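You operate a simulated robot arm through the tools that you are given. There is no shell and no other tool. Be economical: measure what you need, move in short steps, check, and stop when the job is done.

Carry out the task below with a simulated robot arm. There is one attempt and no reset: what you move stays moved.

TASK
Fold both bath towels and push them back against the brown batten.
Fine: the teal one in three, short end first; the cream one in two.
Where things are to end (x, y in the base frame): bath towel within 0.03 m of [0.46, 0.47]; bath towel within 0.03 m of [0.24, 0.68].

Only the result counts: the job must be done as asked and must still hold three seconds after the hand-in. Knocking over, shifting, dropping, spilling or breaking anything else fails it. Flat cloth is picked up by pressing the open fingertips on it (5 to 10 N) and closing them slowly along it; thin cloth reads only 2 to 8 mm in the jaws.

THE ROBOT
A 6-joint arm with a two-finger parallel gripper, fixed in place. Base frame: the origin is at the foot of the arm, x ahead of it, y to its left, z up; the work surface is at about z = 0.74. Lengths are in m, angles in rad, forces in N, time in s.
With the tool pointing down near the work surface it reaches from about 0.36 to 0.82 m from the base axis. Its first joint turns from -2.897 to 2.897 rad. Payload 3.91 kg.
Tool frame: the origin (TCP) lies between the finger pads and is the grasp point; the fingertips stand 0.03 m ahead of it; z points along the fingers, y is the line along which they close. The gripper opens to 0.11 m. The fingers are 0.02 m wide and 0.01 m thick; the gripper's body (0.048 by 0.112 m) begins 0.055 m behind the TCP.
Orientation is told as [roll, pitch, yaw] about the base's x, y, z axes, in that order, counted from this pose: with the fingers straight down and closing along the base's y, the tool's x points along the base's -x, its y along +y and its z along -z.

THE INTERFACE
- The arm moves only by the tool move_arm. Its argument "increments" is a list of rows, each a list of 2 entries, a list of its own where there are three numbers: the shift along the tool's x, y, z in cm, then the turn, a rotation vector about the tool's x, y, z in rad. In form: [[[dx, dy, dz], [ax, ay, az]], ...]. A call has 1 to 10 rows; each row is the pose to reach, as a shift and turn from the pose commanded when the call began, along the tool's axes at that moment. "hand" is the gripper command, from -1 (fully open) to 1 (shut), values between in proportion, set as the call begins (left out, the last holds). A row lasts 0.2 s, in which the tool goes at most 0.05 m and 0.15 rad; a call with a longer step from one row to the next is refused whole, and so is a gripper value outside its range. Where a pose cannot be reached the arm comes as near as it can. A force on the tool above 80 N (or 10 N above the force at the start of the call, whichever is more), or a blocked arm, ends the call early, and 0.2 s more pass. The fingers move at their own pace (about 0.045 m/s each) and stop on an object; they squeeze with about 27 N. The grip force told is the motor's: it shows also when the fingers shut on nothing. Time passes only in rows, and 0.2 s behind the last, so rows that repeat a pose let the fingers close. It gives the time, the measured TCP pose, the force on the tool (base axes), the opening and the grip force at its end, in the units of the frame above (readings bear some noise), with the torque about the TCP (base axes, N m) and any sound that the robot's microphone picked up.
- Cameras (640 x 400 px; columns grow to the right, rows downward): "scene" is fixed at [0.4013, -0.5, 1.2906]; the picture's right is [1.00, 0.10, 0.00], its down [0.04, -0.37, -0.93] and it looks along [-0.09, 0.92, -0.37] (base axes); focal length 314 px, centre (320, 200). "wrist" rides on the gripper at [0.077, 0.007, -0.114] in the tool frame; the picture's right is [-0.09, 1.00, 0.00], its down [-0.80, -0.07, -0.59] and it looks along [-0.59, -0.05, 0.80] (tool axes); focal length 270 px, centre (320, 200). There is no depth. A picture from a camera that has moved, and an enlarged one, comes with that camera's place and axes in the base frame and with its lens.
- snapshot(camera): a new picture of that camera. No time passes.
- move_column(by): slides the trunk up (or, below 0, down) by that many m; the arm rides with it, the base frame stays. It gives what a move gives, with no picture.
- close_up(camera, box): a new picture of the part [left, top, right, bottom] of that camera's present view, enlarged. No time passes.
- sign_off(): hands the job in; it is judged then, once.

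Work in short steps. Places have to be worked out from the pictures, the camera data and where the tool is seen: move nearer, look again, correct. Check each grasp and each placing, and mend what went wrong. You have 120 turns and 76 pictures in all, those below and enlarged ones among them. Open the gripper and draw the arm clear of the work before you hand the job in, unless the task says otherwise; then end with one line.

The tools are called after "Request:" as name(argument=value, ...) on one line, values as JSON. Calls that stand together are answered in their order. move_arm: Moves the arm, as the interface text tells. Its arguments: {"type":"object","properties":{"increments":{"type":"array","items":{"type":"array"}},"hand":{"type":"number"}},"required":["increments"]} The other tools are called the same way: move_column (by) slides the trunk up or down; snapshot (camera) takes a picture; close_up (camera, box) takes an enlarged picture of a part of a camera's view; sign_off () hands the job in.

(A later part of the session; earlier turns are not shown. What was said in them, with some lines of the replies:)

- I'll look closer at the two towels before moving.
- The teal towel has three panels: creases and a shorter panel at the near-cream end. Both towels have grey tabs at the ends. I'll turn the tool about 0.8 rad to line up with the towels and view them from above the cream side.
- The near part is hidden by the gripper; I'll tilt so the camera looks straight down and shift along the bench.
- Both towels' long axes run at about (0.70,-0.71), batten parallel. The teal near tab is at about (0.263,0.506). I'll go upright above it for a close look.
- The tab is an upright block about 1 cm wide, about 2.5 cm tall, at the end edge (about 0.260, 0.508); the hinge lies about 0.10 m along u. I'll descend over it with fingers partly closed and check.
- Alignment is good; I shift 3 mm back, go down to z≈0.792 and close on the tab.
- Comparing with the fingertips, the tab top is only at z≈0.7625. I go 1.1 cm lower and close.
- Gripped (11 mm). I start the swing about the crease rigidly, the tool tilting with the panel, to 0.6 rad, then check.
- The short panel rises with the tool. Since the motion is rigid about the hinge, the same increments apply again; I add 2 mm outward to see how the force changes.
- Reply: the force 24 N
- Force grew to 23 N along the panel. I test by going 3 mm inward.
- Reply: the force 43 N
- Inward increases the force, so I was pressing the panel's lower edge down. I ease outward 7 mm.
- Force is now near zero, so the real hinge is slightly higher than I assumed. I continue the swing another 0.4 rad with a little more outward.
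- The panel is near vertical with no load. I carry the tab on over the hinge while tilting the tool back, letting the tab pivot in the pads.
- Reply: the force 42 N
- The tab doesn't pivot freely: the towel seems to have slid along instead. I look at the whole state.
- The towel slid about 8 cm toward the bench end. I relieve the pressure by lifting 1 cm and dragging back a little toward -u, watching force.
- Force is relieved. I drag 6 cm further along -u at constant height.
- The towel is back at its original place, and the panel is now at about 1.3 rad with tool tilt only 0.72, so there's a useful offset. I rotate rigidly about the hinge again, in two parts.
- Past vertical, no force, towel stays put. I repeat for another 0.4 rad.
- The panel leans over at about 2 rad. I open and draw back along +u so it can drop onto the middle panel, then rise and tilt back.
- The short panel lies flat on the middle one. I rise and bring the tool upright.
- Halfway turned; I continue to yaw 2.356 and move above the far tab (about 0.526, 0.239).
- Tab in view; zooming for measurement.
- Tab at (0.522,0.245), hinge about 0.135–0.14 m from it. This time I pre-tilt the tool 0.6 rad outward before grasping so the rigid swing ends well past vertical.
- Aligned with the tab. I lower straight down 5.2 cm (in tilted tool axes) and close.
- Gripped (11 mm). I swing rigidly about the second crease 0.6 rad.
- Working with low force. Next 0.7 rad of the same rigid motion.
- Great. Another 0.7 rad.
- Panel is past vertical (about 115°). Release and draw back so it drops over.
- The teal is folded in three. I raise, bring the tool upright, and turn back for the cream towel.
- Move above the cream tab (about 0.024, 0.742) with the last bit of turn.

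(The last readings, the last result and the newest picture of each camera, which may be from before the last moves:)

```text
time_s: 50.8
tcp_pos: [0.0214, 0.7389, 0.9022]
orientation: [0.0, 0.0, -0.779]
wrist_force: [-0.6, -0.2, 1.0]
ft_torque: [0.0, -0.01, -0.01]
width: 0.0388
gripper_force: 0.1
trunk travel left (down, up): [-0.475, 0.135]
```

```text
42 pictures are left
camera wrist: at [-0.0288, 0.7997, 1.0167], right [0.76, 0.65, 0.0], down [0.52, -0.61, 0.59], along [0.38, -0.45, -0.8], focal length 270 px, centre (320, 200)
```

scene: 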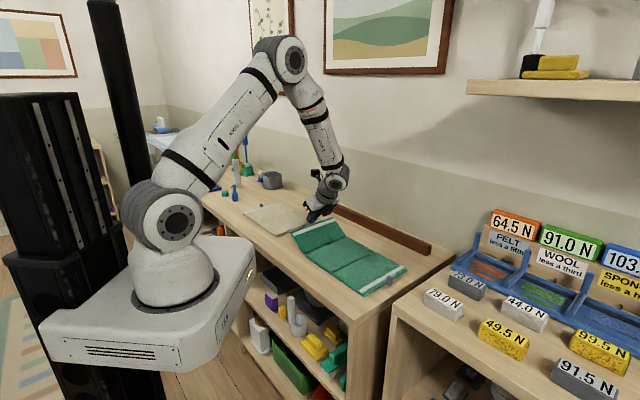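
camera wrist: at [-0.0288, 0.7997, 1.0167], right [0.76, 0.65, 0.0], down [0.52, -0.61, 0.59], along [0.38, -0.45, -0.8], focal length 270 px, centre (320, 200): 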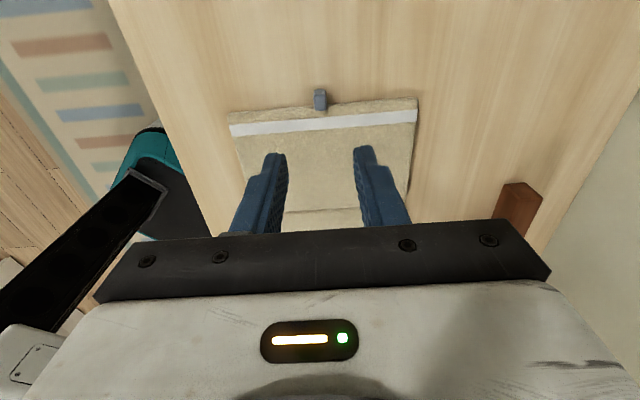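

Request:
close_up(camera="wrist", box=[210, 80, 430, 230])

```text
2.67 times, centred on (320, 155) of wrist
camera zoom: at [-0.0288, 0.7997, 1.0167], right [0.76, 0.65, 0.0], down [0.52, -0.61, 0.59], along [0.38, -0.45, -0.8], focal length 721 px, centre (320, 320)
```

zoom: 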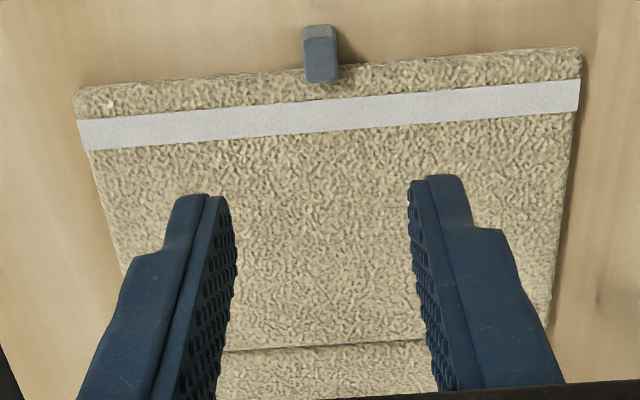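

Cream tab at about (0.020,0.741). Same approach: pre-tilt 0.6 rad outward above it.

Request:
move_arm(increments=[[[0.4, 0, 1.5], [0, -0.12, 0]], [[0.8, 0, 3], [0, -0.24, 0]], [[1.2, 0, 4.5], [0, -0.36, 0]], [[1.6, 0, 6], [0, -0.48, 0]], [[1.97, 0, 7.2], [0, -0.6, 0]], [[1.97, 0, 7.2], [0, -0.6, 0]]])

Request:
close_up(camera="wrist", box=[210, 50, 430, 200])

```text
time_s: 52.2
tcp_pos: [0.015, 0.6856, 0.8387]
orientation: [0.001, -0.56, -0.78]
wrist_force: [0.4, 0.6, 0.7]
ft_torque: [0.02, 0.02, 0.02]
width: 0.0388
gripper_force: 0.1
out of reach, approached as far as the arm can: row 2, 3, 4, 5, 6
trunk travel left (down, up): [-0.475, 0.135]
```

```text
2.67 times, centred on (320, 125) of wrist
camera zoom: at [-0.0705, 0.7792, 0.8953], right [0.75, 0.66, 0.05], down [0.21, -0.31, 0.93], along [0.62, -0.69, -0.37], focal length 721 px, centre (320, 400)
```

zoom: 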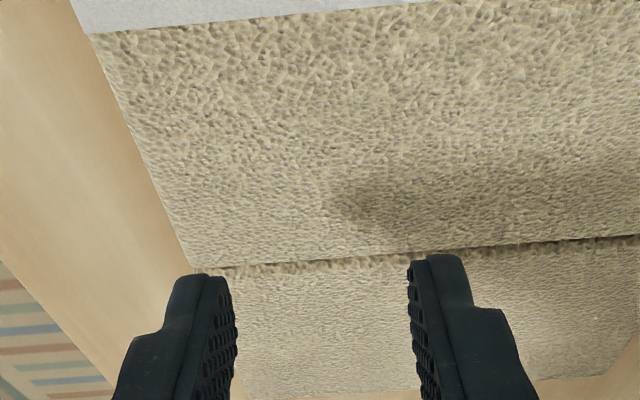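

The tilted pose is out of reach there. I go back upright and will grasp with the tool vertical instead.

Request:
move_arm(increments=[[[-1.1, 0, -1], [0, 0.12, 0]], [[-2.3, 0, -2], [0, 0.24, 0]], [[-3.4, 0, -2.9], [0, 0.36, 0]], [[-4.5, 0, -3.9], [0, 0.48, 0]], [[-5.7, 0, -4.8], [0, 0.6, 0]], [[-5.7, 0, -4.8], [0, 0.6, 0]]])

```text
time_s: 53.6
tcp_pos: [0.0287, 0.6718, 0.9094]
orientation: [-0.001, 0.001, -0.78]
wrist_force: [0.5, 0.6, 0.7]
ft_torque: [0.04, 0.02, 0.03]
width: 0.0387
gripper_force: 0.1
trunk travel left (down, up): [-0.475, 0.135]
```

Now to above the tab at z≈0.83.

Request:
move_arm(increments=[[[1.9, 1.5, 1.5], [0, 0, 0]], [[3.7, 2.9, 3.5], [0, 0, 0]], [[5.56, 4.35, 5.5], [0, 0, 0]], [[5.56, 4.35, 7.9], [0, 0, 0]], [[5.56, 4.35, 7.9], [0, 0, 0]]])

Request:
close_up(camera="wrist", box=[210, 80, 430, 230])

```text
time_s: 54.8
tcp_pos: [0.0195, 0.7405, 0.83]
orientation: [0.001, -0.001, -0.782]
wrist_force: [0.8, -0.5, -0.4]
ft_torque: [0.0, 0.01, 0.0]
width: 0.0386
gripper_force: 0.0
trunk travel left (down, up): [-0.475, 0.135]
```

```text
2.67 times, centred on (320, 155) of wrist
camera zoom: at [-0.0303, 0.8007, 0.9462], right [0.76, 0.65, 0.0], down [0.52, -0.61, 0.59], along [0.38, -0.45, -0.8], focal length 721 px, centre (320, 320)
```

zoom: 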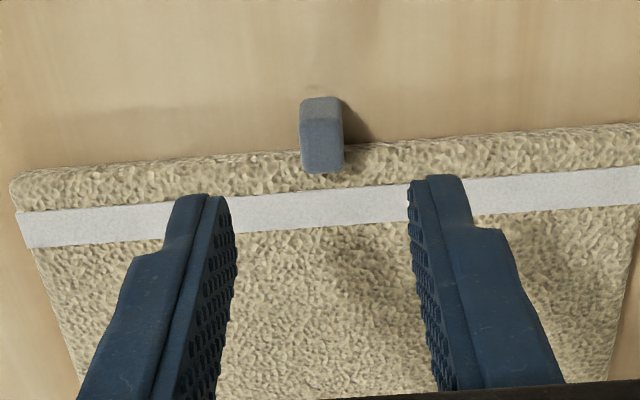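

Tab is right under the tool. I descend to z≈0.783 with 3 mm outward offset and close.

Request:
move_arm(increments=[[[0.3, 0.1, 2], [0, 0, 0]], [[0.3, 0.1, 4], [0, 0, 0]], [[0.3, 0.1, 4.7], [0, 0, 0]], [[0.3, 0.1, 4.7], [0, 0, 0]]])

Request:
move_arm(increments=[[[0, 0, 0], [0, 0, 0]], [[0, 0, 0], [0, 0, 0]], [[0, 0, 0], [0, 0, 0]]], hand=1)

Request:
close_up(camera="wrist", box=[220, 80, 420, 205])

```text
time_s: 55.8
tcp_pos: [0.0178, 0.7444, 0.7839]
orientation: [-0.001, 0.0, -0.778]
wrist_force: [-0.4, -0.1, 1.2]
ft_torque: [-0.01, -0.03, -0.05]
width: 0.0387
gripper_force: 0.0
trunk travel left (down, up): [-0.475, 0.135]
```

```text
time_s: 56.6
tcp_pos: [0.0181, 0.744, 0.7833]
orientation: [0.0, 0.0, -0.78]
wrist_force: [0.1, -0.6, -0.4]
ft_torque: [-0.02, -0.01, -0.06]
width: 0.0112
gripper_force: 27.0
trunk travel left (down, up): [-0.475, 0.135]
```

```text
3.20 times, centred on (320, 142) of wrist
camera zoom: at [-0.0321, 0.8036, 0.8992], right [0.76, 0.65, 0.0], down [0.52, -0.61, 0.59], along [0.38, -0.45, -0.8], focal length 865 px, centre (320, 384)
```

zoom: 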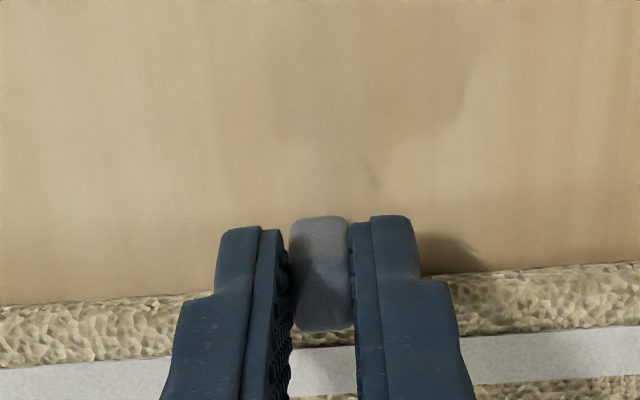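

Gripped. Swing 0.7 rad about the cream crease.

Request:
move_arm(increments=[[[-0.18, 0, -0.69], [0, 0.05, 0]], [[-0.38, 0, -1.37], [0, 0.1, 0]], [[-0.63, 0, -2.04], [0, 0.15, 0]], [[-0.9, 0, -2.71], [0, 0.2, 0]], [[-1.54, 0, -3.98], [0, 0.3, 0]], [[-2.32, 0, -5.18], [0, 0.4, 0]], [[-3.21, 0, -6.31], [0, 0.5, 0]], [[-4.21, 0, -7.33], [0, 0.6, 0]], [[-5.3, 0, -8.25], [0, 0.7, 0]]])

Request:
close_up(camera="scene", box=[200, 150, 440, 300])

```text
time_s: 58.6
tcp_pos: [0.0564, 0.7063, 0.8662]
orientation: [-0.001, 0.702, -0.781]
wrist_force: [0.9, -1.5, 2.4]
ft_torque: [-0.5, -0.31, -0.03]
width: 0.0114
gripper_force: 26.9
trunk travel left (down, up): [-0.475, 0.135]
```

```text
2.67 times, centred on (320, 225) of scene
camera zoom: at [0.4013, -0.5, 1.2906], right [1.0, 0.1, 0.0], down [0.04, -0.37, -0.93], along [-0.09, 0.92, -0.37], focal length 838 px, centre (320, 133)
```

zoom: 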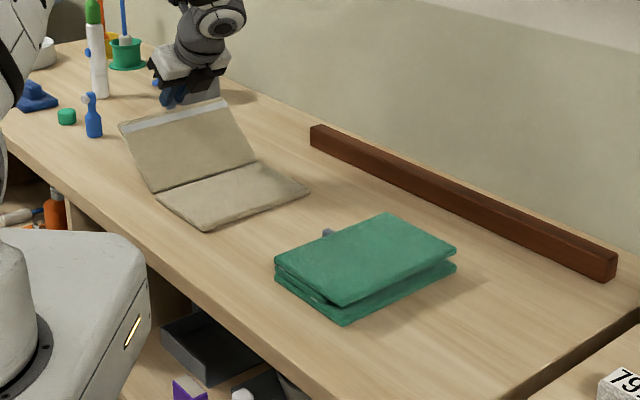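

Going well. Another 0.7 rad.

Request:
move_arm(increments=[[[-0.35, 0, -1.37], [0, 0.1, 0]], [[-0.85, 0, -2.71], [0, 0.2, 0]], [[-1.46, 0, -3.98], [0, 0.3, 0]], [[-2.22, 0, -5.18], [0, 0.4, 0]], [[-3.11, 0, -6.31], [0, 0.5, 0]], [[-4.11, 0, -7.33], [0, 0.6, 0]], [[-5.2, 0, -8.25], [0, 0.7, 0]]])

Request:
close_up(camera="scene", box=[200, 150, 440, 300])

```text
time_s: 60.2
tcp_pos: [0.1228, 0.6404, 0.8976]
orientation: [0.009, 1.405, -0.772]
wrist_force: [-1.1, 2.2, 5.0]
ft_torque: [0.17, 0.18, 0.02]
width: 0.0114
gripper_force: 27.1
trunk travel left (down, up): [-0.475, 0.135]
```

```text
2.67 times, centred on (320, 225) of scene
camera zoom: at [0.4013, -0.5, 1.2906], right [1.0, 0.1, 0.0], down [0.04, -0.37, -0.93], along [-0.09, 0.92, -0.37], focal length 838 px, centre (320, 133)
```

zoom: 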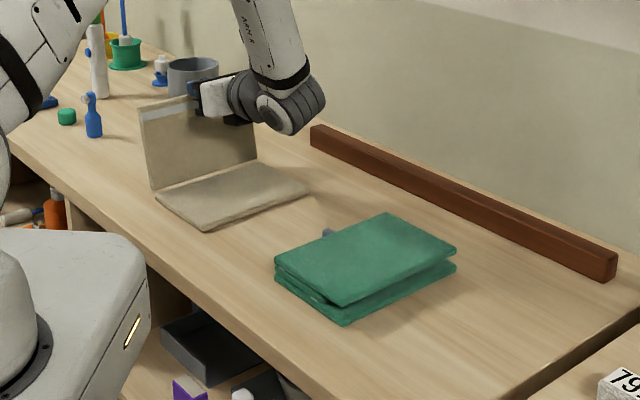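

Nearly vertical. I continue 0.4 rad past vertical; the wrist still has clearance.

Request:
move_arm(increments=[[[-0.05, 0, -0.69], [0, 0.05, 0]], [[-0.25, 0, -1.37], [0, 0.1, 0]], [[-0.48, 0, -2.04], [0, 0.15, 0]], [[-0.75, 0, -2.71], [0, 0.2, 0]], [[-1.05, 0, -3.35], [0, 0.25, 0]], [[-1.39, 0, -3.98], [0, 0.3, 0]], [[-1.75, 0, -4.6], [0, 0.35, 0]], [[-2.15, 0, -5.18], [0, 0.4, 0]]])

Request:
close_up(camera="scene", box=[200, 150, 440, 300])

```text
time_s: 62.0
tcp_pos: [0.1626, 0.6026, 0.8835]
orientation: [3.14, 1.338, 2.359]
wrist_force: [0.3, 0.1, 0.2]
ft_torque: [-0.06, -0.05, 0.03]
width: 0.0113
gripper_force: 26.6
trunk travel left (down, up): [-0.475, 0.135]
```

```text
2.67 times, centred on (320, 225) of scene
camera zoom: at [0.4013, -0.5, 1.2906], right [1.0, 0.1, 0.0], down [0.04, -0.37, -0.93], along [-0.09, 0.92, -0.37], focal length 838 px, centre (320, 133)
```

zoom: 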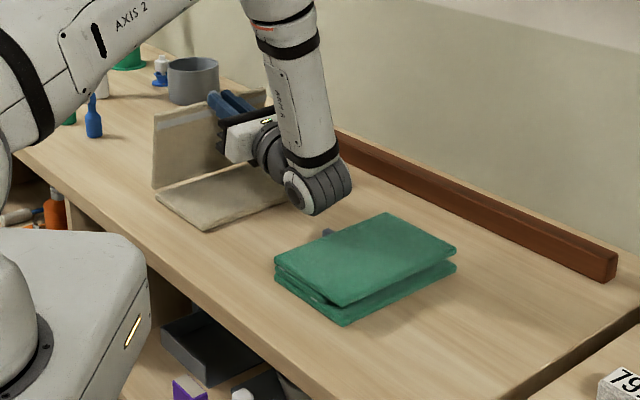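

Panel at about 1.8 rad. I open, then withdraw along +u while rising and tilting the wrist back for clearance over the teal.

Request:
move_arm(increments=[[[0, 0, 0], [0, 0, 0]], [[0, 0, 0], [0, 0, 0]], [[0.8, 0, -0.8], [0, -0.04, 0]], [[1.6, 0, -1.7], [0, -0.08, 0]], [[2.5, 0, -2.6], [0, -0.12, 0]], [[3.3, 0, -3.4], [0, -0.16, 0]], [[4.1, 0, -4.2], [0, -0.2, 0]], [[5.5, 0, -5.2], [0, -0.24, 0]]], hand=0.3)

Request:
close_up(camera="scene", box=[200, 150, 440, 300])

```text
time_s: 63.8
tcp_pos: [0.2053, 0.5583, 0.9255]
orientation: [-0.01, 1.56, -0.79]
wrist_force: [0.6, 0.0, 0.3]
ft_torque: [0.03, 0.0, 0.02]
width: 0.0385
gripper_force: 0.1
trunk travel left (down, up): [-0.475, 0.135]
```

```text
2.67 times, centred on (320, 225) of scene
camera zoom: at [0.4013, -0.5, 1.2906], right [1.0, 0.1, 0.0], down [0.04, -0.37, -0.93], along [-0.09, 0.92, -0.37], focal length 838 px, centre (320, 133)
```

zoom: 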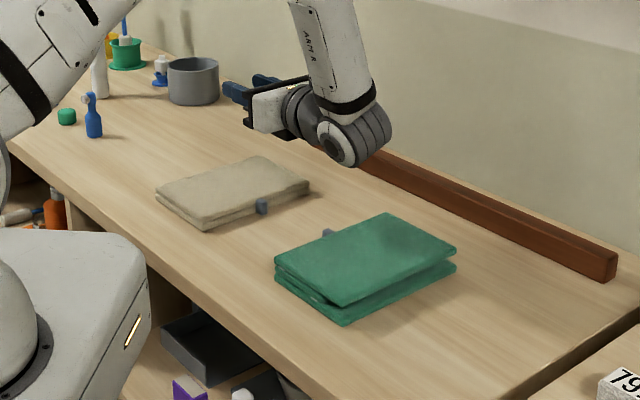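

Both towels are folded. Now upright and turn to yaw +0.785 so the two open fingers, spread along the towel fronts, can push toward the batten.

Request:
move_arm(increments=[[[2, 0, 0], [0, -0.15, 0]], [[4, 0, 0], [0, -0.3, 0]], [[6, 0, 0], [0, -0.45, 0]], [[8, 0, 0], [0, -0.6, 0]], [[10, 0, 0], [0, -0.75, 0]], [[12, 0, 0], [0, -0.9, 0]], [[12, 0, 0], [0, -1.05, 0]], [[12, 0, 0], [0, -1.2, 0]], [[12, 0, 0], [0, -1.35, 0]], [[12, 0, 0], [0, -1.5, 0]]], hand=-1)

Request:
move_arm(increments=[[[0, -1.5, 0], [0, -0.05, -0.14]], [[0, -3, 0], [0, -0.06, -0.28]], [[0, -4.5, 0], [0, -0.06, -0.42]], [[0, -6, 0], [0, -0.06, -0.56]], [[0, -7.5, 0], [0, -0.06, -0.7]], [[0, -9, 0], [0, -0.06, -0.84]], [[0, -10.5, 0], [0, -0.06, -0.98]], [[0, -12, 0], [0, -0.06, -1.12]], [[0, -12, 0], [0, -0.06, -1.26]], [[0, -12, 0], [0, -0.06, -1.4]]])

Request:
snapshot(camera="wrist")

```text
time_s: 66.0
tcp_pos: [0.205, 0.5605, 1.0444]
orientation: [-0.001, 0.058, -0.783]
wrist_force: [-0.2, 0.2, 0.5]
ft_torque: [0.01, 0.01, -0.03]
width: 0.11
gripper_force: 0.0
trunk travel left (down, up): [-0.475, 0.135]
```

```text
time_s: 68.2
tcp_pos: [0.1221, 0.4732, 1.0437]
orientation: [0.025, -0.033, 0.619]
wrist_force: [-0.2, -0.3, -0.1]
ft_torque: [0.01, -0.01, -0.02]
width: 0.11
gripper_force: 0.0
trunk travel left (down, up): [-0.475, 0.135]
```

```text
33 pictures are left
camera wrist: at [0.053, 0.4312, 1.1581], right [-0.51, 0.86, 0.03], down [0.69, 0.38, 0.62], along [0.52, 0.33, -0.79], focal length 270 px, centre (320, 200)
```

wrist: 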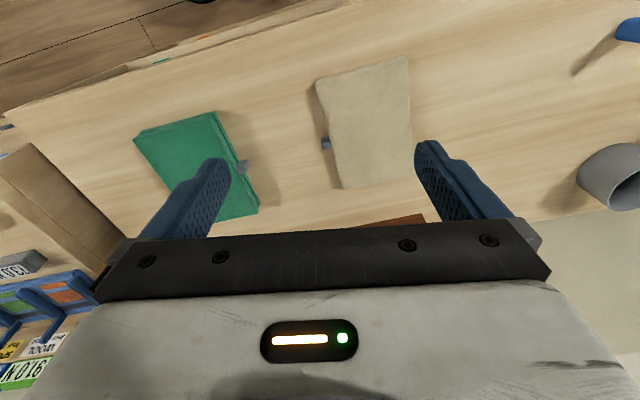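

I finish the turn and move in front of the teal towel for measuring.

Request:
move_arm(increments=[[[-0.1, -4, 1.5], [0, 0, -0.08]], [[-0.3, -8, 3], [0.012, 0.016, -0.166]], [[-0.4, -12, 4.5], [0.025, 0.033, -0.166]], [[-0.6, -16, 6], [0.025, 0.033, -0.166]], [[-0.7, -20, 8], [0.025, 0.033, -0.166]], [[-0.9, -24.3, 9.4], [0.025, 0.033, -0.166]], [[-0.9, -24.3, 9.4], [0.025, 0.033, -0.166]]])

Request:
snapshot(camera="wrist")

```text
time_s: 69.8
tcp_pos: [0.2705, 0.2857, 0.9443]
orientation: [-0.004, 0.0, 0.785]
wrist_force: [-0.3, -0.9, -0.3]
ft_torque: [0.0, -0.02, 0.0]
width: 0.1101
gripper_force: 0.1
trunk travel left (down, up): [-0.475, 0.135]
```

```text
32 pictures are left
camera wrist: at [0.2102, 0.2368, 1.0594], right [-0.64, 0.77, 0.0], down [0.62, 0.52, 0.6], along [0.46, 0.38, -0.8], focal length 270 px, centre (320, 200)
```

wrist: 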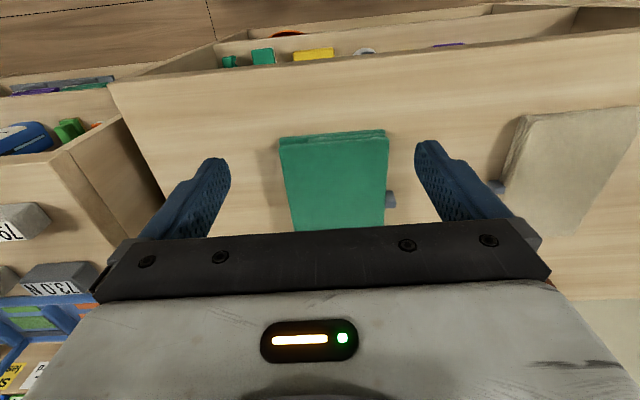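

For a precise measurement I take a straight-down view from above the batten side.

Request:
move_arm(increments=[[[-3.5, 2, -2], [0, 0.09, 0]], [[-7, 4, -4], [0, 0.18, 0]], [[-10.5, 6, -6], [0, 0.27, 0]], [[-14, 8, -6.6], [0, 0.36, 0]], [[-17.5, 10, -6.6], [0, 0.45, 0]], [[-21, 12, -6.6], [0, 0.54, 0]], [[-24.6, 14.1, -6.6], [0, 0.63, 0]], [[-24.6, 14.1, -6.6], [0, 0.63, 0]]])

Request:
snapshot(camera="wrist")

```text
time_s: 71.6
tcp_pos: [0.3442, 0.5597, 1.0107]
orientation: [-0.004, 0.63, 0.782]
wrist_force: [0.5, 0.5, 0.1]
ft_torque: [-0.03, -0.01, 0.0]
width: 0.1102
gripper_force: 0.1
trunk travel left (down, up): [-0.475, 0.135]
```

```text
31 pictures are left
camera wrist: at [0.3422, 0.5695, 1.1494], right [-0.65, 0.76, -0.06], down [0.76, 0.65, 0.01], along [0.04, -0.04, -1.0], focal length 270 px, centre (320, 200)
```

wrist: 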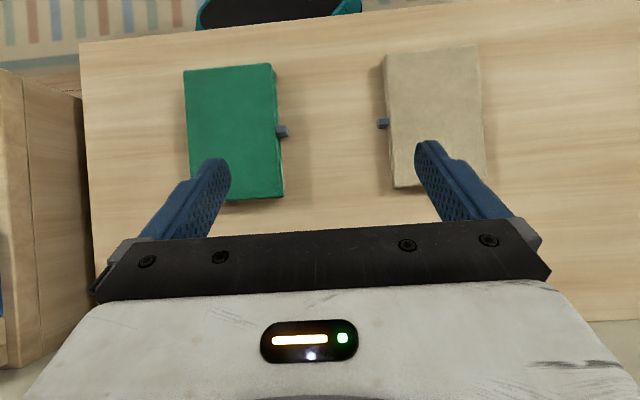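

Request:
close_up(camera="wrist", box=[160, 20, 512, 240])

```text
1.82 times, centred on (336, 130) of wrist
camera zoom: at [0.3422, 0.5695, 1.1494], right [-0.65, 0.76, -0.06], down [0.76, 0.65, 0.01], along [0.04, -0.04, -1.0], focal length 491 px, centre (291, 327)
```

zoom: 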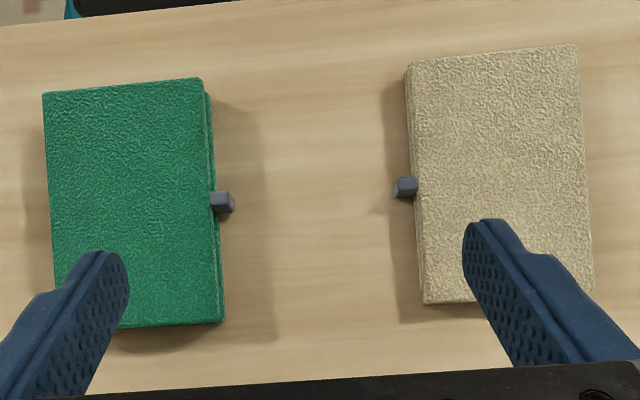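

Teal stack centre ≈ (0.368,0.398), cream ≈ (0.165,0.600); the needed pushes are about 0.116 m (plus 1.4 cm along u) and 0.110 m toward the batten. I go to just in front of the teal's front edge.

Request:
move_arm(increments=[[[2.1, -1.9, 2.6], [0, -0.09, 0]], [[4.3, -3.7, 5.2], [0, -0.18, 0]], [[6.4, -5.6, 7.9], [0, -0.27, 0]], [[8.6, -7.4, 10.5], [0, -0.36, 0]], [[10.7, -9.3, 13.1], [0, -0.45, 0]], [[12.8, -11.1, 15.7], [0, -0.54, 0]], [[15, -13, 18.3], [0, -0.63, 0]], [[15, -13, 18.3], [0, -0.63, 0]]])

Request:
snapshot(camera="wrist")

```text
time_s: 73.4
tcp_pos: [0.2734, 0.305, 0.9528]
orientation: [-0.004, -0.001, 0.786]
wrist_force: [-1.1, 0.3, 0.3]
ft_torque: [0.02, 0.01, -0.05]
width: 0.1101
gripper_force: 0.1
trunk travel left (down, up): [-0.475, 0.135]
```

```text
29 pictures are left
camera wrist: at [0.2139, 0.2563, 1.0671], right [-0.64, 0.77, 0.0], down [0.61, 0.52, 0.6], along [0.46, 0.38, -0.8], focal length 270 px, centre (320, 200)
```

wrist: 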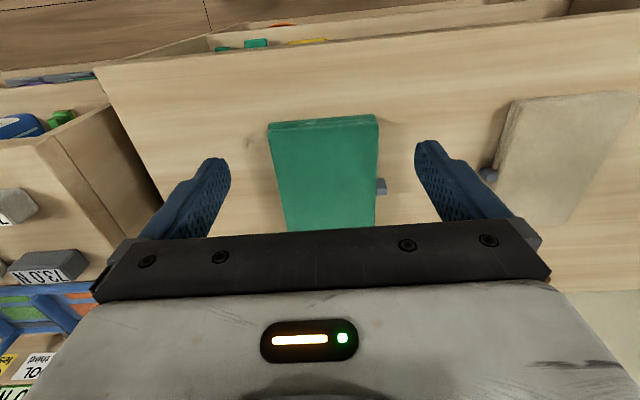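

Descend to z≈0.777 with the fingertips just above the bench, in front of the towel.

Request:
move_arm(increments=[[[0, 0, 4], [0, 0, 0]], [[0, 0, 8], [0, 0, 0]], [[0, 0, 12], [0, 0, 0]], [[0, 0, 15], [0, 0, 0]], [[0, 0, 17], [0, 0, 0]], [[0, 0, 17.5], [0, 0, 0]], [[0, 0, 17.5], [0, 0, 0]]])

Request:
snapshot(camera="wrist")

Request:
close_up(camera="scene", box=[250, 180, 410, 280])

```text
time_s: 75.0
tcp_pos: [0.274, 0.3043, 0.776]
orientation: [-0.004, 0.001, 0.783]
wrist_force: [-0.9, 0.3, 0.0]
ft_torque: [-0.03, 0.0, 0.0]
width: 0.1102
gripper_force: 0.1
trunk travel left (down, up): [-0.475, 0.135]
```

```text
28 pictures are left
camera wrist: at [0.2142, 0.256, 0.8922], right [-0.64, 0.77, 0.0], down [0.62, 0.52, 0.6], along [0.46, 0.38, -0.8], focal length 270 px, centre (320, 200)
```

wrist: 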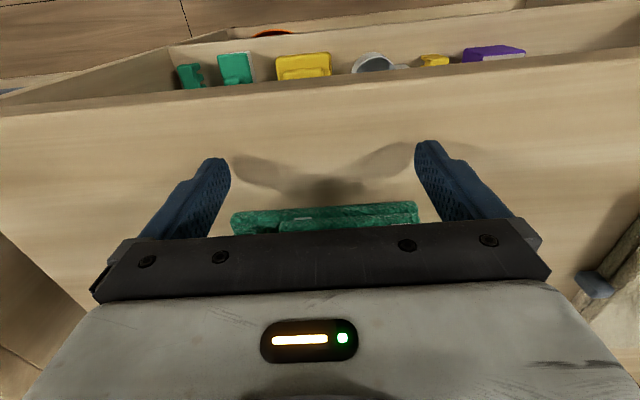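

```text
4.00 times, centred on (330, 230) of scene
camera zoom: at [0.4013, -0.5, 1.2906], right [1.0, 0.1, 0.0], down [0.04, -0.37, -0.93], along [-0.09, 0.92, -0.37], focal length 1258 px, centre (280, 80)
```

zoom: 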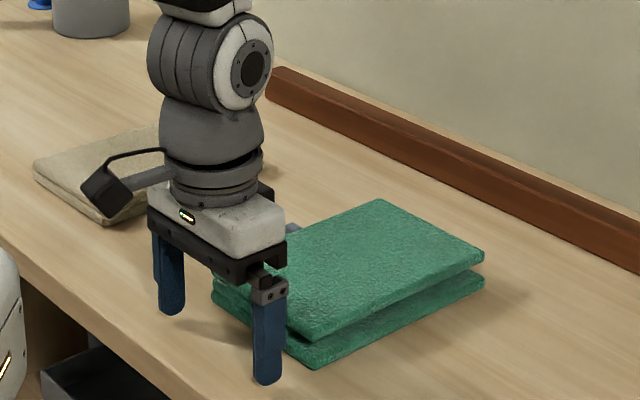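

The 0.11 m opening would only just catch the corners, so I narrow the fingers to about 0.07 m and push forward, drifting slightly to +u.

Request:
move_arm(increments=[[[0, 0, 0], [0, 0, 0]], [[0, 0, 0], [0, 0, 0]], [[-1, 0, 0], [0, 0, 0]], [[-2, 0, 0], [0, 0, 0]], [[-3, -0.1, 0], [0, 0, 0]], [[-4, -0.2, 0], [0, 0, 0]], [[-5, -0.35, 0], [0, 0, 0]], [[-6, -0.5, 0], [0, 0, 0]], [[-7, -0.6, 0], [0, 0, 0]]], hand=-0.27)

Request:
close_up(camera="scene", box=[250, 180, 410, 280])

```text
time_s: 77.0
tcp_pos: [0.3286, 0.3504, 0.776]
orientation: [-0.004, 0.001, 0.784]
wrist_force: [-0.5, -0.8, -0.1]
ft_torque: [-0.01, 0.0, 0.03]
width: 0.07
gripper_force: 0.2
trunk travel left (down, up): [-0.475, 0.135]
```

```text
4.00 times, centred on (330, 230) of scene
camera zoom: at [0.4013, -0.5, 1.2906], right [1.0, 0.1, 0.0], down [0.04, -0.37, -0.93], along [-0.09, 0.92, -0.37], focal length 1258 px, centre (280, 80)
```

zoom: 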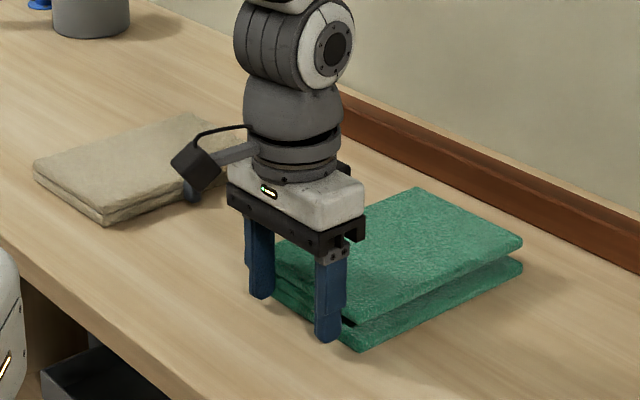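

Towel slides easily and squarely. Continue 6.5 cm more.

Request:
move_arm(increments=[[[-1, -0.15, 0], [0, 0, 0]], [[-2, -0.3, 0], [0, 0, 0]], [[-3, -0.45, 0], [0, 0, 0]], [[-4, -0.6, 0], [0, 0, 0]], [[-5, -0.7, 0], [0, 0, 0]], [[-6, -0.8, 0], [0, 0, 0]], [[-6.5, -0.8, 0], [0, 0, 0]]])

Request:
close_up(camera="scene", box=[250, 160, 410, 260])

```text
time_s: 78.6
tcp_pos: [0.3785, 0.3893, 0.7776]
orientation: [-0.005, 0.0, 0.782]
wrist_force: [-3.0, -1.2, 1.4]
ft_torque: [0.0, 0.04, -0.02]
width: 0.0699
gripper_force: 0.2
trunk travel left (down, up): [-0.475, 0.135]
```

```text
4.00 times, centred on (330, 210) of scene
camera zoom: at [0.4013, -0.5, 1.2906], right [1.0, 0.1, 0.0], down [0.04, -0.37, -0.93], along [-0.09, 0.92, -0.37], focal length 1258 px, centre (280, 160)
```

zoom: 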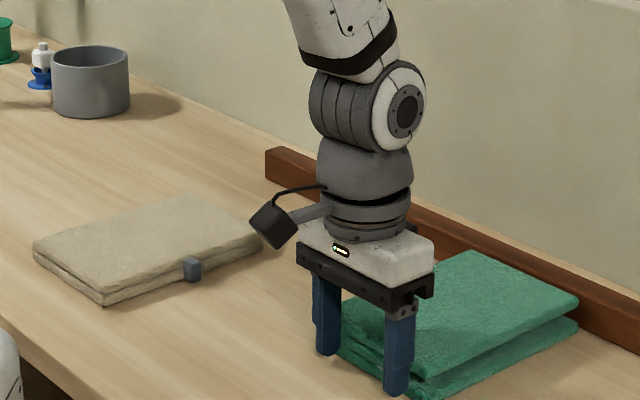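

v is now 0.543; about 1 cm left. I push gently until the force rises.

Request:
move_arm(increments=[[[-0.3, 0, 0], [0, 0, 0]], [[-0.6, 0, 0], [0, 0, 0]], [[-0.9, 0, 0], [0, 0, 0]], [[-1.1, 0, 0], [0, 0, 0]], [[-1.1, 0, 0], [0, 0, 0]]])

Request:
close_up(camera="scene", box=[320, 190, 416, 250])

```text
time_s: 79.8
tcp_pos: [0.3843, 0.395, 0.7764]
orientation: [-0.004, 0.005, 0.785]
wrist_force: [-25.6, -23.9, 2.3]
ft_torque: [-0.16, 0.41, 0.46]
width: 0.0697
gripper_force: 0.1
trunk travel left (down, up): [-0.475, 0.135]
```

```text
6.67 times, centred on (368, 220) of scene
camera zoom: at [0.4013, -0.5, 1.2906], right [1.0, 0.1, 0.0], down [0.04, -0.37, -0.93], along [-0.09, 0.92, -0.37], focal length 2096 px, centre (0, 67)
```

zoom: 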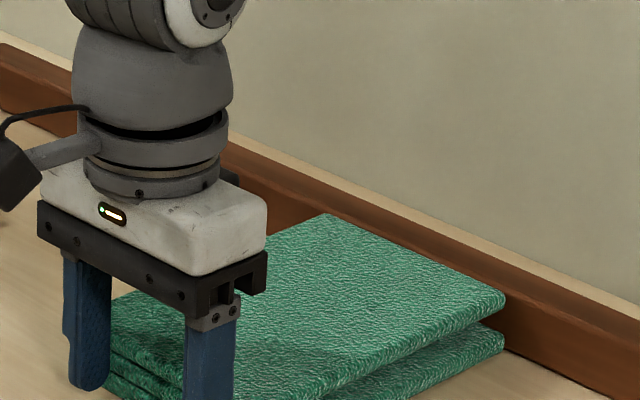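

Towel is firmly against the batten (35 N), centre v≈0.654 versus 0.658 wanted. I back off, rise and move over in front of the cream towel.

Request:
move_arm(increments=[[[2, 0, 0], [0, 0, 0]], [[5, 0, -2], [0, 0, 0]], [[8, 0, -6], [0, 0, 0]], [[11, 0, -10], [0, 0, 0]], [[13.6, 3, -12], [0, 0, 0]], [[13.6, 7.5, -12], [0, 0, 0]], [[13.6, 12, -12], [0, 0, 0]], [[13.6, 16.5, -12], [0, 0, 0]], [[13.6, 21, -12], [0, 0, 0]], [[13.6, 25.5, -12], [0, 0, 0]]])

Request:
move_arm(increments=[[[0, 2.3, 0], [0, 0, 0]], [[0, 4.5, 0], [0, 0, 0]], [[0, 4.5, 0], [0, 0, 0]]])

Request:
snapshot(camera="wrist")

```text
time_s: 82.0
tcp_pos: [0.1108, 0.4814, 0.8947]
orientation: [-0.001, 0.0, 0.783]
wrist_force: [0.8, -0.4, -0.4]
ft_torque: [0.0, 0.03, 0.03]
width: 0.0701
gripper_force: 0.0
trunk travel left (down, up): [-0.475, 0.135]
```

```text
time_s: 82.8
tcp_pos: [0.0794, 0.5137, 0.8941]
orientation: [-0.004, 0.001, 0.785]
wrist_force: [-0.3, 0.5, -0.2]
ft_torque: [0.01, 0.02, -0.04]
width: 0.0699
gripper_force: 0.0
trunk travel left (down, up): [-0.475, 0.135]
```

```text
23 pictures are left
camera wrist: at [0.019, 0.4657, 1.0104], right [-0.64, 0.77, 0.0], down [0.62, 0.52, 0.6], along [0.46, 0.38, -0.8], focal length 270 px, centre (320, 200)
```

wrist: 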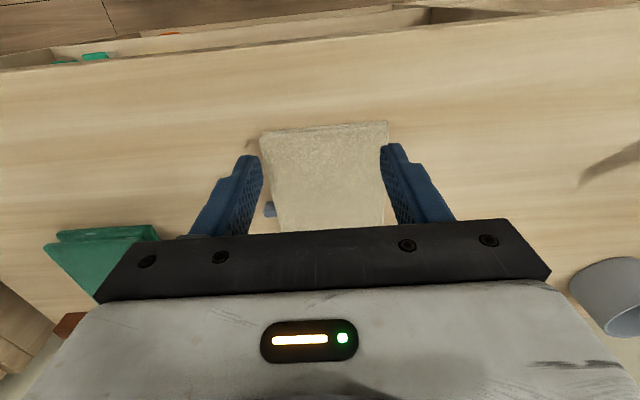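

Front edge v≈0.44, so I back 1.5 cm and descend to z≈0.776, then push 11 cm.

Request:
move_arm(increments=[[[1.5, 0, 2], [0, 0, 0]], [[1.5, 0, 5], [0, 0, 0]], [[1.5, 0, 8], [0, 0, 0]], [[1.5, 0, 11], [0, 0, 0]], [[1.5, 0, 11.8], [0, 0, 0]], [[1.5, 0, 11.8], [0, 0, 0]]])

Request:
move_arm(increments=[[[-1.2, 0, 0], [0, 0, 0]], [[-2.4, 0, 0], [0, 0, 0]], [[-3.5, 0, 0], [0, 0, 0]], [[-4.5, 0, 0], [0, 0, 0]], [[-5.5, 0.05, 0], [0, 0, 0]], [[-6.5, 0.1, 0], [0, 0, 0]], [[-7.5, 0.15, 0], [0, 0, 0]], [[-8.5, 0.2, 0], [0, 0, 0]], [[-9.5, 0.25, 0], [0, 0, 0]], [[-10.5, 0.3, 0], [0, 0, 0]]])

Request:
close_up(camera="scene", box=[230, 140, 390, 240])

```text
time_s: 84.2
tcp_pos: [0.067, 0.504, 0.7774]
orientation: [-0.003, 0.001, 0.784]
wrist_force: [-0.6, 0.1, 0.1]
ft_torque: [0.01, -0.02, 0.0]
width: 0.0699
gripper_force: 0.1
trunk travel left (down, up): [-0.475, 0.135]
```

```text
time_s: 86.4
tcp_pos: [0.141, 0.5807, 0.7783]
orientation: [-0.002, -0.003, 0.785]
wrist_force: [-0.4, -1.5, 0.2]
ft_torque: [0.01, 0.03, -0.02]
width: 0.0696
gripper_force: 0.0
trunk travel left (down, up): [-0.475, 0.135]
```

```text
4.00 times, centred on (310, 190) of scene
camera zoom: at [0.4013, -0.5, 1.2906], right [1.0, 0.1, 0.0], down [0.04, -0.37, -0.93], along [-0.09, 0.92, -0.37], focal length 1258 px, centre (360, 240)
```

zoom: 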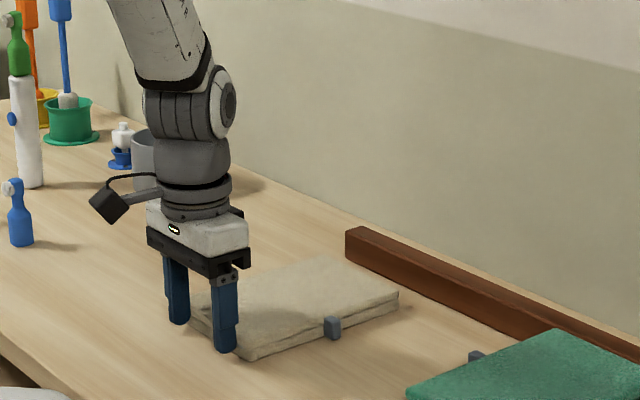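

About 4 cm left. Push 3.3 cm, then gently to contact.

Request:
move_arm(increments=[[[-1, 0, 0], [0, 0, 0]], [[-2, 0, 0], [0, 0, 0]], [[-2.8, 0, 0], [0, 0, 0]], [[-3.3, 0, 0], [0, 0, 0]], [[-3.6, 0, 0], [0, 0, 0]], [[-3.6, 0, 0], [0, 0, 0]]])

Request:
move_arm(increments=[[[-0.3, 0, 0], [0, 0, 0]], [[-0.6, 0, 0], [0, 0, 0]], [[-0.6, 0, 0], [0, 0, 0]]])

Request:
close_up(camera="scene", box=[250, 160, 410, 260])

```text
time_s: 87.8
tcp_pos: [0.1663, 0.6055, 0.7774]
orientation: [-0.004, 0.0, 0.784]
wrist_force: [-0.5, -0.5, 1.1]
ft_torque: [0.0, 0.05, 0.03]
width: 0.0701
gripper_force: 0.3
trunk travel left (down, up): [-0.475, 0.135]
```

```text
time_s: 88.6
tcp_pos: [0.1707, 0.6081, 0.7783]
orientation: [-0.004, 0.001, 0.786]
wrist_force: [-8.2, -8.7, 2.3]
ft_torque: [-0.13, 0.22, 0.18]
width: 0.0698
gripper_force: 0.0
trunk travel left (down, up): [-0.475, 0.135]
```

```text
4.00 times, centred on (330, 210) of scene
camera zoom: at [0.4013, -0.5, 1.2906], right [1.0, 0.1, 0.0], down [0.04, -0.37, -0.93], along [-0.09, 0.92, -0.37], focal length 1258 px, centre (280, 160)
```

zoom: 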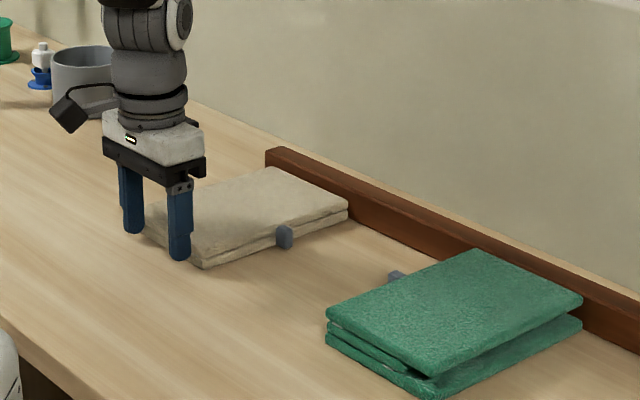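

Cream contacts the batten (12 N). I back off, rise, and take a straight-down view to verify both positions.

Request:
move_arm(increments=[[[2, 0, 0], [0, 0, 0]], [[5, 0, -2], [0, 0, 0]], [[6, -2, -6], [0, 0, 0]], [[6, -5, -10], [0, 0, 0]], [[4, -9, -13], [0, 0, 0]], [[1, -12.5, -15], [0, 0, 0]], [[-2, -15, -18], [0, 0, 0]], [[-5, -15, -21], [0, 0, 0]], [[-8, -15, -24], [0, 0, 0]]])

Request:
move_arm(increments=[[[-2.5, 0, 0], [0, 0.13, 0]], [[-5, 0, 0], [0, 0.26, 0]], [[-7.5, 0, 0], [0, 0.39, 0]], [[-10, 0, 0], [0, 0.52, 0]], [[-12, 0, 0], [0, 0.63, 0]], [[-12, 0, 0], [0, 0.63, 0]]])

Request:
snapshot(camera="wrist")

```text
refused: row 5 steps farther than a row can; nothing moved
```

```text
time_s: 89.0
tcp_pos: [0.1702, 0.61, 0.7767]
orientation: [-0.017, 0.115, 0.787]
wrist_force: [-19.7, -22.3, 16.9]
ft_torque: [-0.25, 0.15, 0.43]
width: 0.0697
gripper_force: 0.0
trunk travel left (down, up): [-0.475, 0.135]
stopped in row 1: the force on the tool passed its limit at 103 N (the readings are from after the stop); the commanded pose is now the measured one
```

```text
20 pictures are left
camera wrist: at [0.1194, 0.5715, 0.9004], right [-0.64, 0.76, -0.03], down [0.65, 0.57, 0.5], along [0.4, 0.31, -0.87], focal length 270 px, centre (320, 200)
```

wrist: 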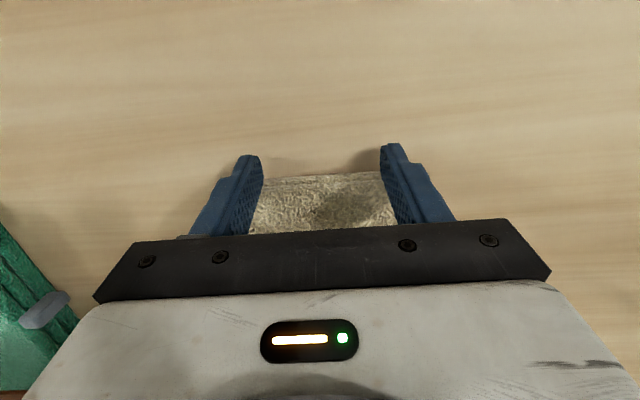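

My retreat was refused for a too-long step and the following move pressed forward until the force stop; the arm barely moved. I now back straight off and rise with shorter steps.

Request:
move_arm(increments=[[[1.5, 0, 0], [0, 0, 0]], [[3.5, 0, 0], [0, -0.05, 0]], [[5.5, 0, -1], [0, -0.115, 0]], [[6, 0, -4], [0, -0.115, 0]], [[6, 0, -8], [0, -0.115, 0]], [[6, -2, -12], [0, -0.115, 0]], [[6, -5, -15], [0, -0.115, 0]], [[4, -8, -18], [0, -0.115, 0]], [[2, -11, -21], [0, -0.115, 0]], [[0, -14, -23], [0, -0.115, 0]]])

```text
time_s: 91.2
tcp_pos: [0.2913, 0.5346, 1.0036]
orientation: [-0.013, -0.005, 0.784]
wrist_force: [-0.4, 0.1, 0.9]
ft_torque: [-0.01, 0.02, 0.01]
width: 0.0702
gripper_force: 0.0
trunk travel left (down, up): [-0.475, 0.135]
```

Snapshot here: both towels should be in view.

Request:
snapshot(camera="wrist")

Request:
close_up(camera="scene", box=[230, 150, 454, 290])

```text
19 pictures are left
camera wrist: at [0.2296, 0.4863, 1.1195], right [-0.64, 0.77, -0.01], down [0.61, 0.52, 0.6], along [0.47, 0.38, -0.8], focal length 270 px, centre (320, 200)
```

wrist: 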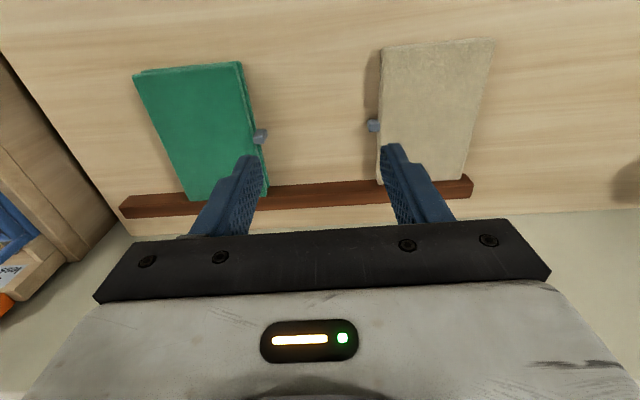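

```text
2.86 times, centred on (342, 220) of scene
camera zoom: at [0.4013, -0.5, 1.2906], right [1.0, 0.1, 0.0], down [0.04, -0.37, -0.93], along [-0.09, 0.92, -0.37], focal length 898 px, centre (257, 143)
```

zoom: 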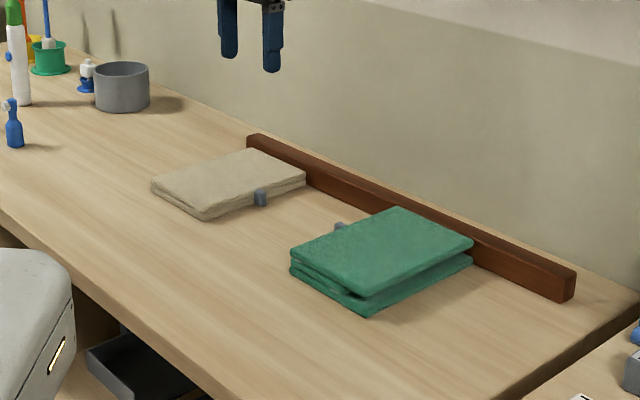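

Measured centres: teal ≈ (0.452,0.470), cream ≈ (0.246,0.681); both fine and touching the batten. I zoom on the teal to check how flat the fold lies.

Request:
close_up(camera="scene", box=[322, 214, 402, 264])

Request:
close_up(camera="scene", box=[276, 190, 348, 235])

```text
8.00 times, centred on (362, 239) of scene
camera zoom: at [0.4013, -0.5, 1.2906], right [1.0, 0.1, 0.0], down [0.04, -0.37, -0.93], along [-0.09, 0.92, -0.37], focal length 2515 px, centre (-16, -112)
```

zoom: 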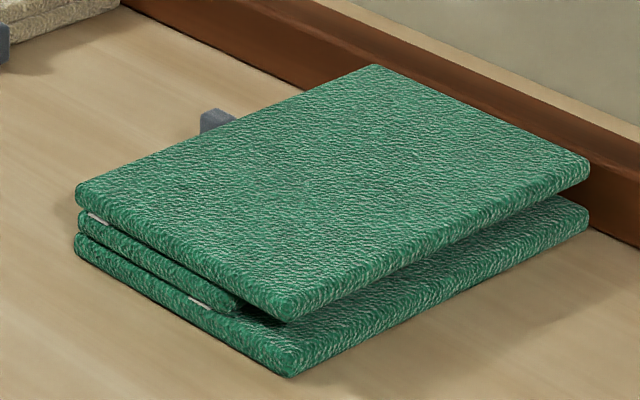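

```text
8.89 times, centred on (312, 212) of scene
camera zoom: at [0.4013, -0.5, 1.2906], right [1.0, 0.1, 0.0], down [0.04, -0.37, -0.93], along [-0.09, 0.92, -0.37], focal length 2795 px, centre (391, 89)
```

zoom: 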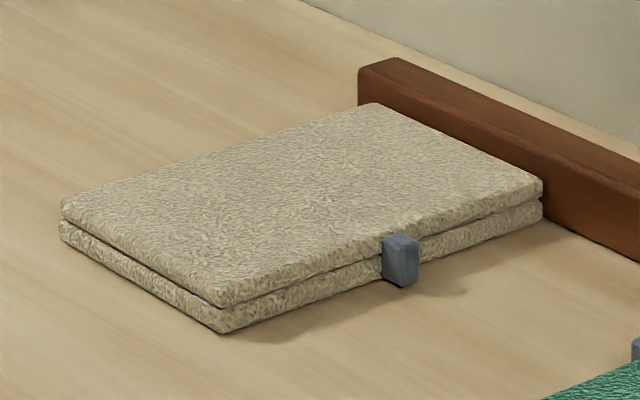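

Both folds lie flat against the batten. I open the gripper fully and lift clear.

Request:
move_arm(increments=[[[3, 0, -3], [0, 0, 0]], [[6, 0, -6], [0, 0, 0]], [[9, 0, -9], [0, 0, 0]], [[9, 0, -9], [0, 0, 0]], [[9, 0, -9], [0, 0, 0]]], hand=-1)

Request:
snapshot(camera="scene")

```text
time_s: 92.4
tcp_pos: [0.2271, 0.4706, 1.0942]
orientation: [-0.012, -0.003, 0.784]
wrist_force: [0.3, 0.2, 0.8]
ft_torque: [-0.03, -0.03, -0.03]
width: 0.1101
gripper_force: 0.0
trunk travel left (down, up): [-0.475, 0.135]
```

```text
15 pictures are left
```

scene: 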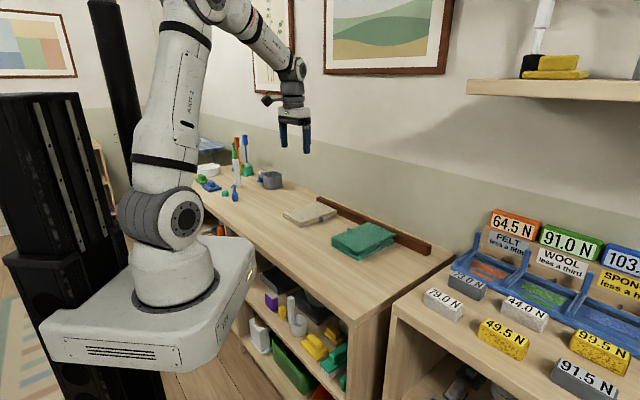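

Everything is in place, the gripper is open and the arm is clear; I hand in.

Request:
sign_off()

```text
The job is handed in.
```

Both towels are folded and pushed back until they met the batten: the teal one in three, short end first, centred at about (0.452, 0.470), and the cream one in two at about (0.246, 0.681). While I was backing away from the cream towel, one wrong move pressed it into the batten at 103 N before the force stop. Nothing looked moved or knocked over in the pictures afterwards.
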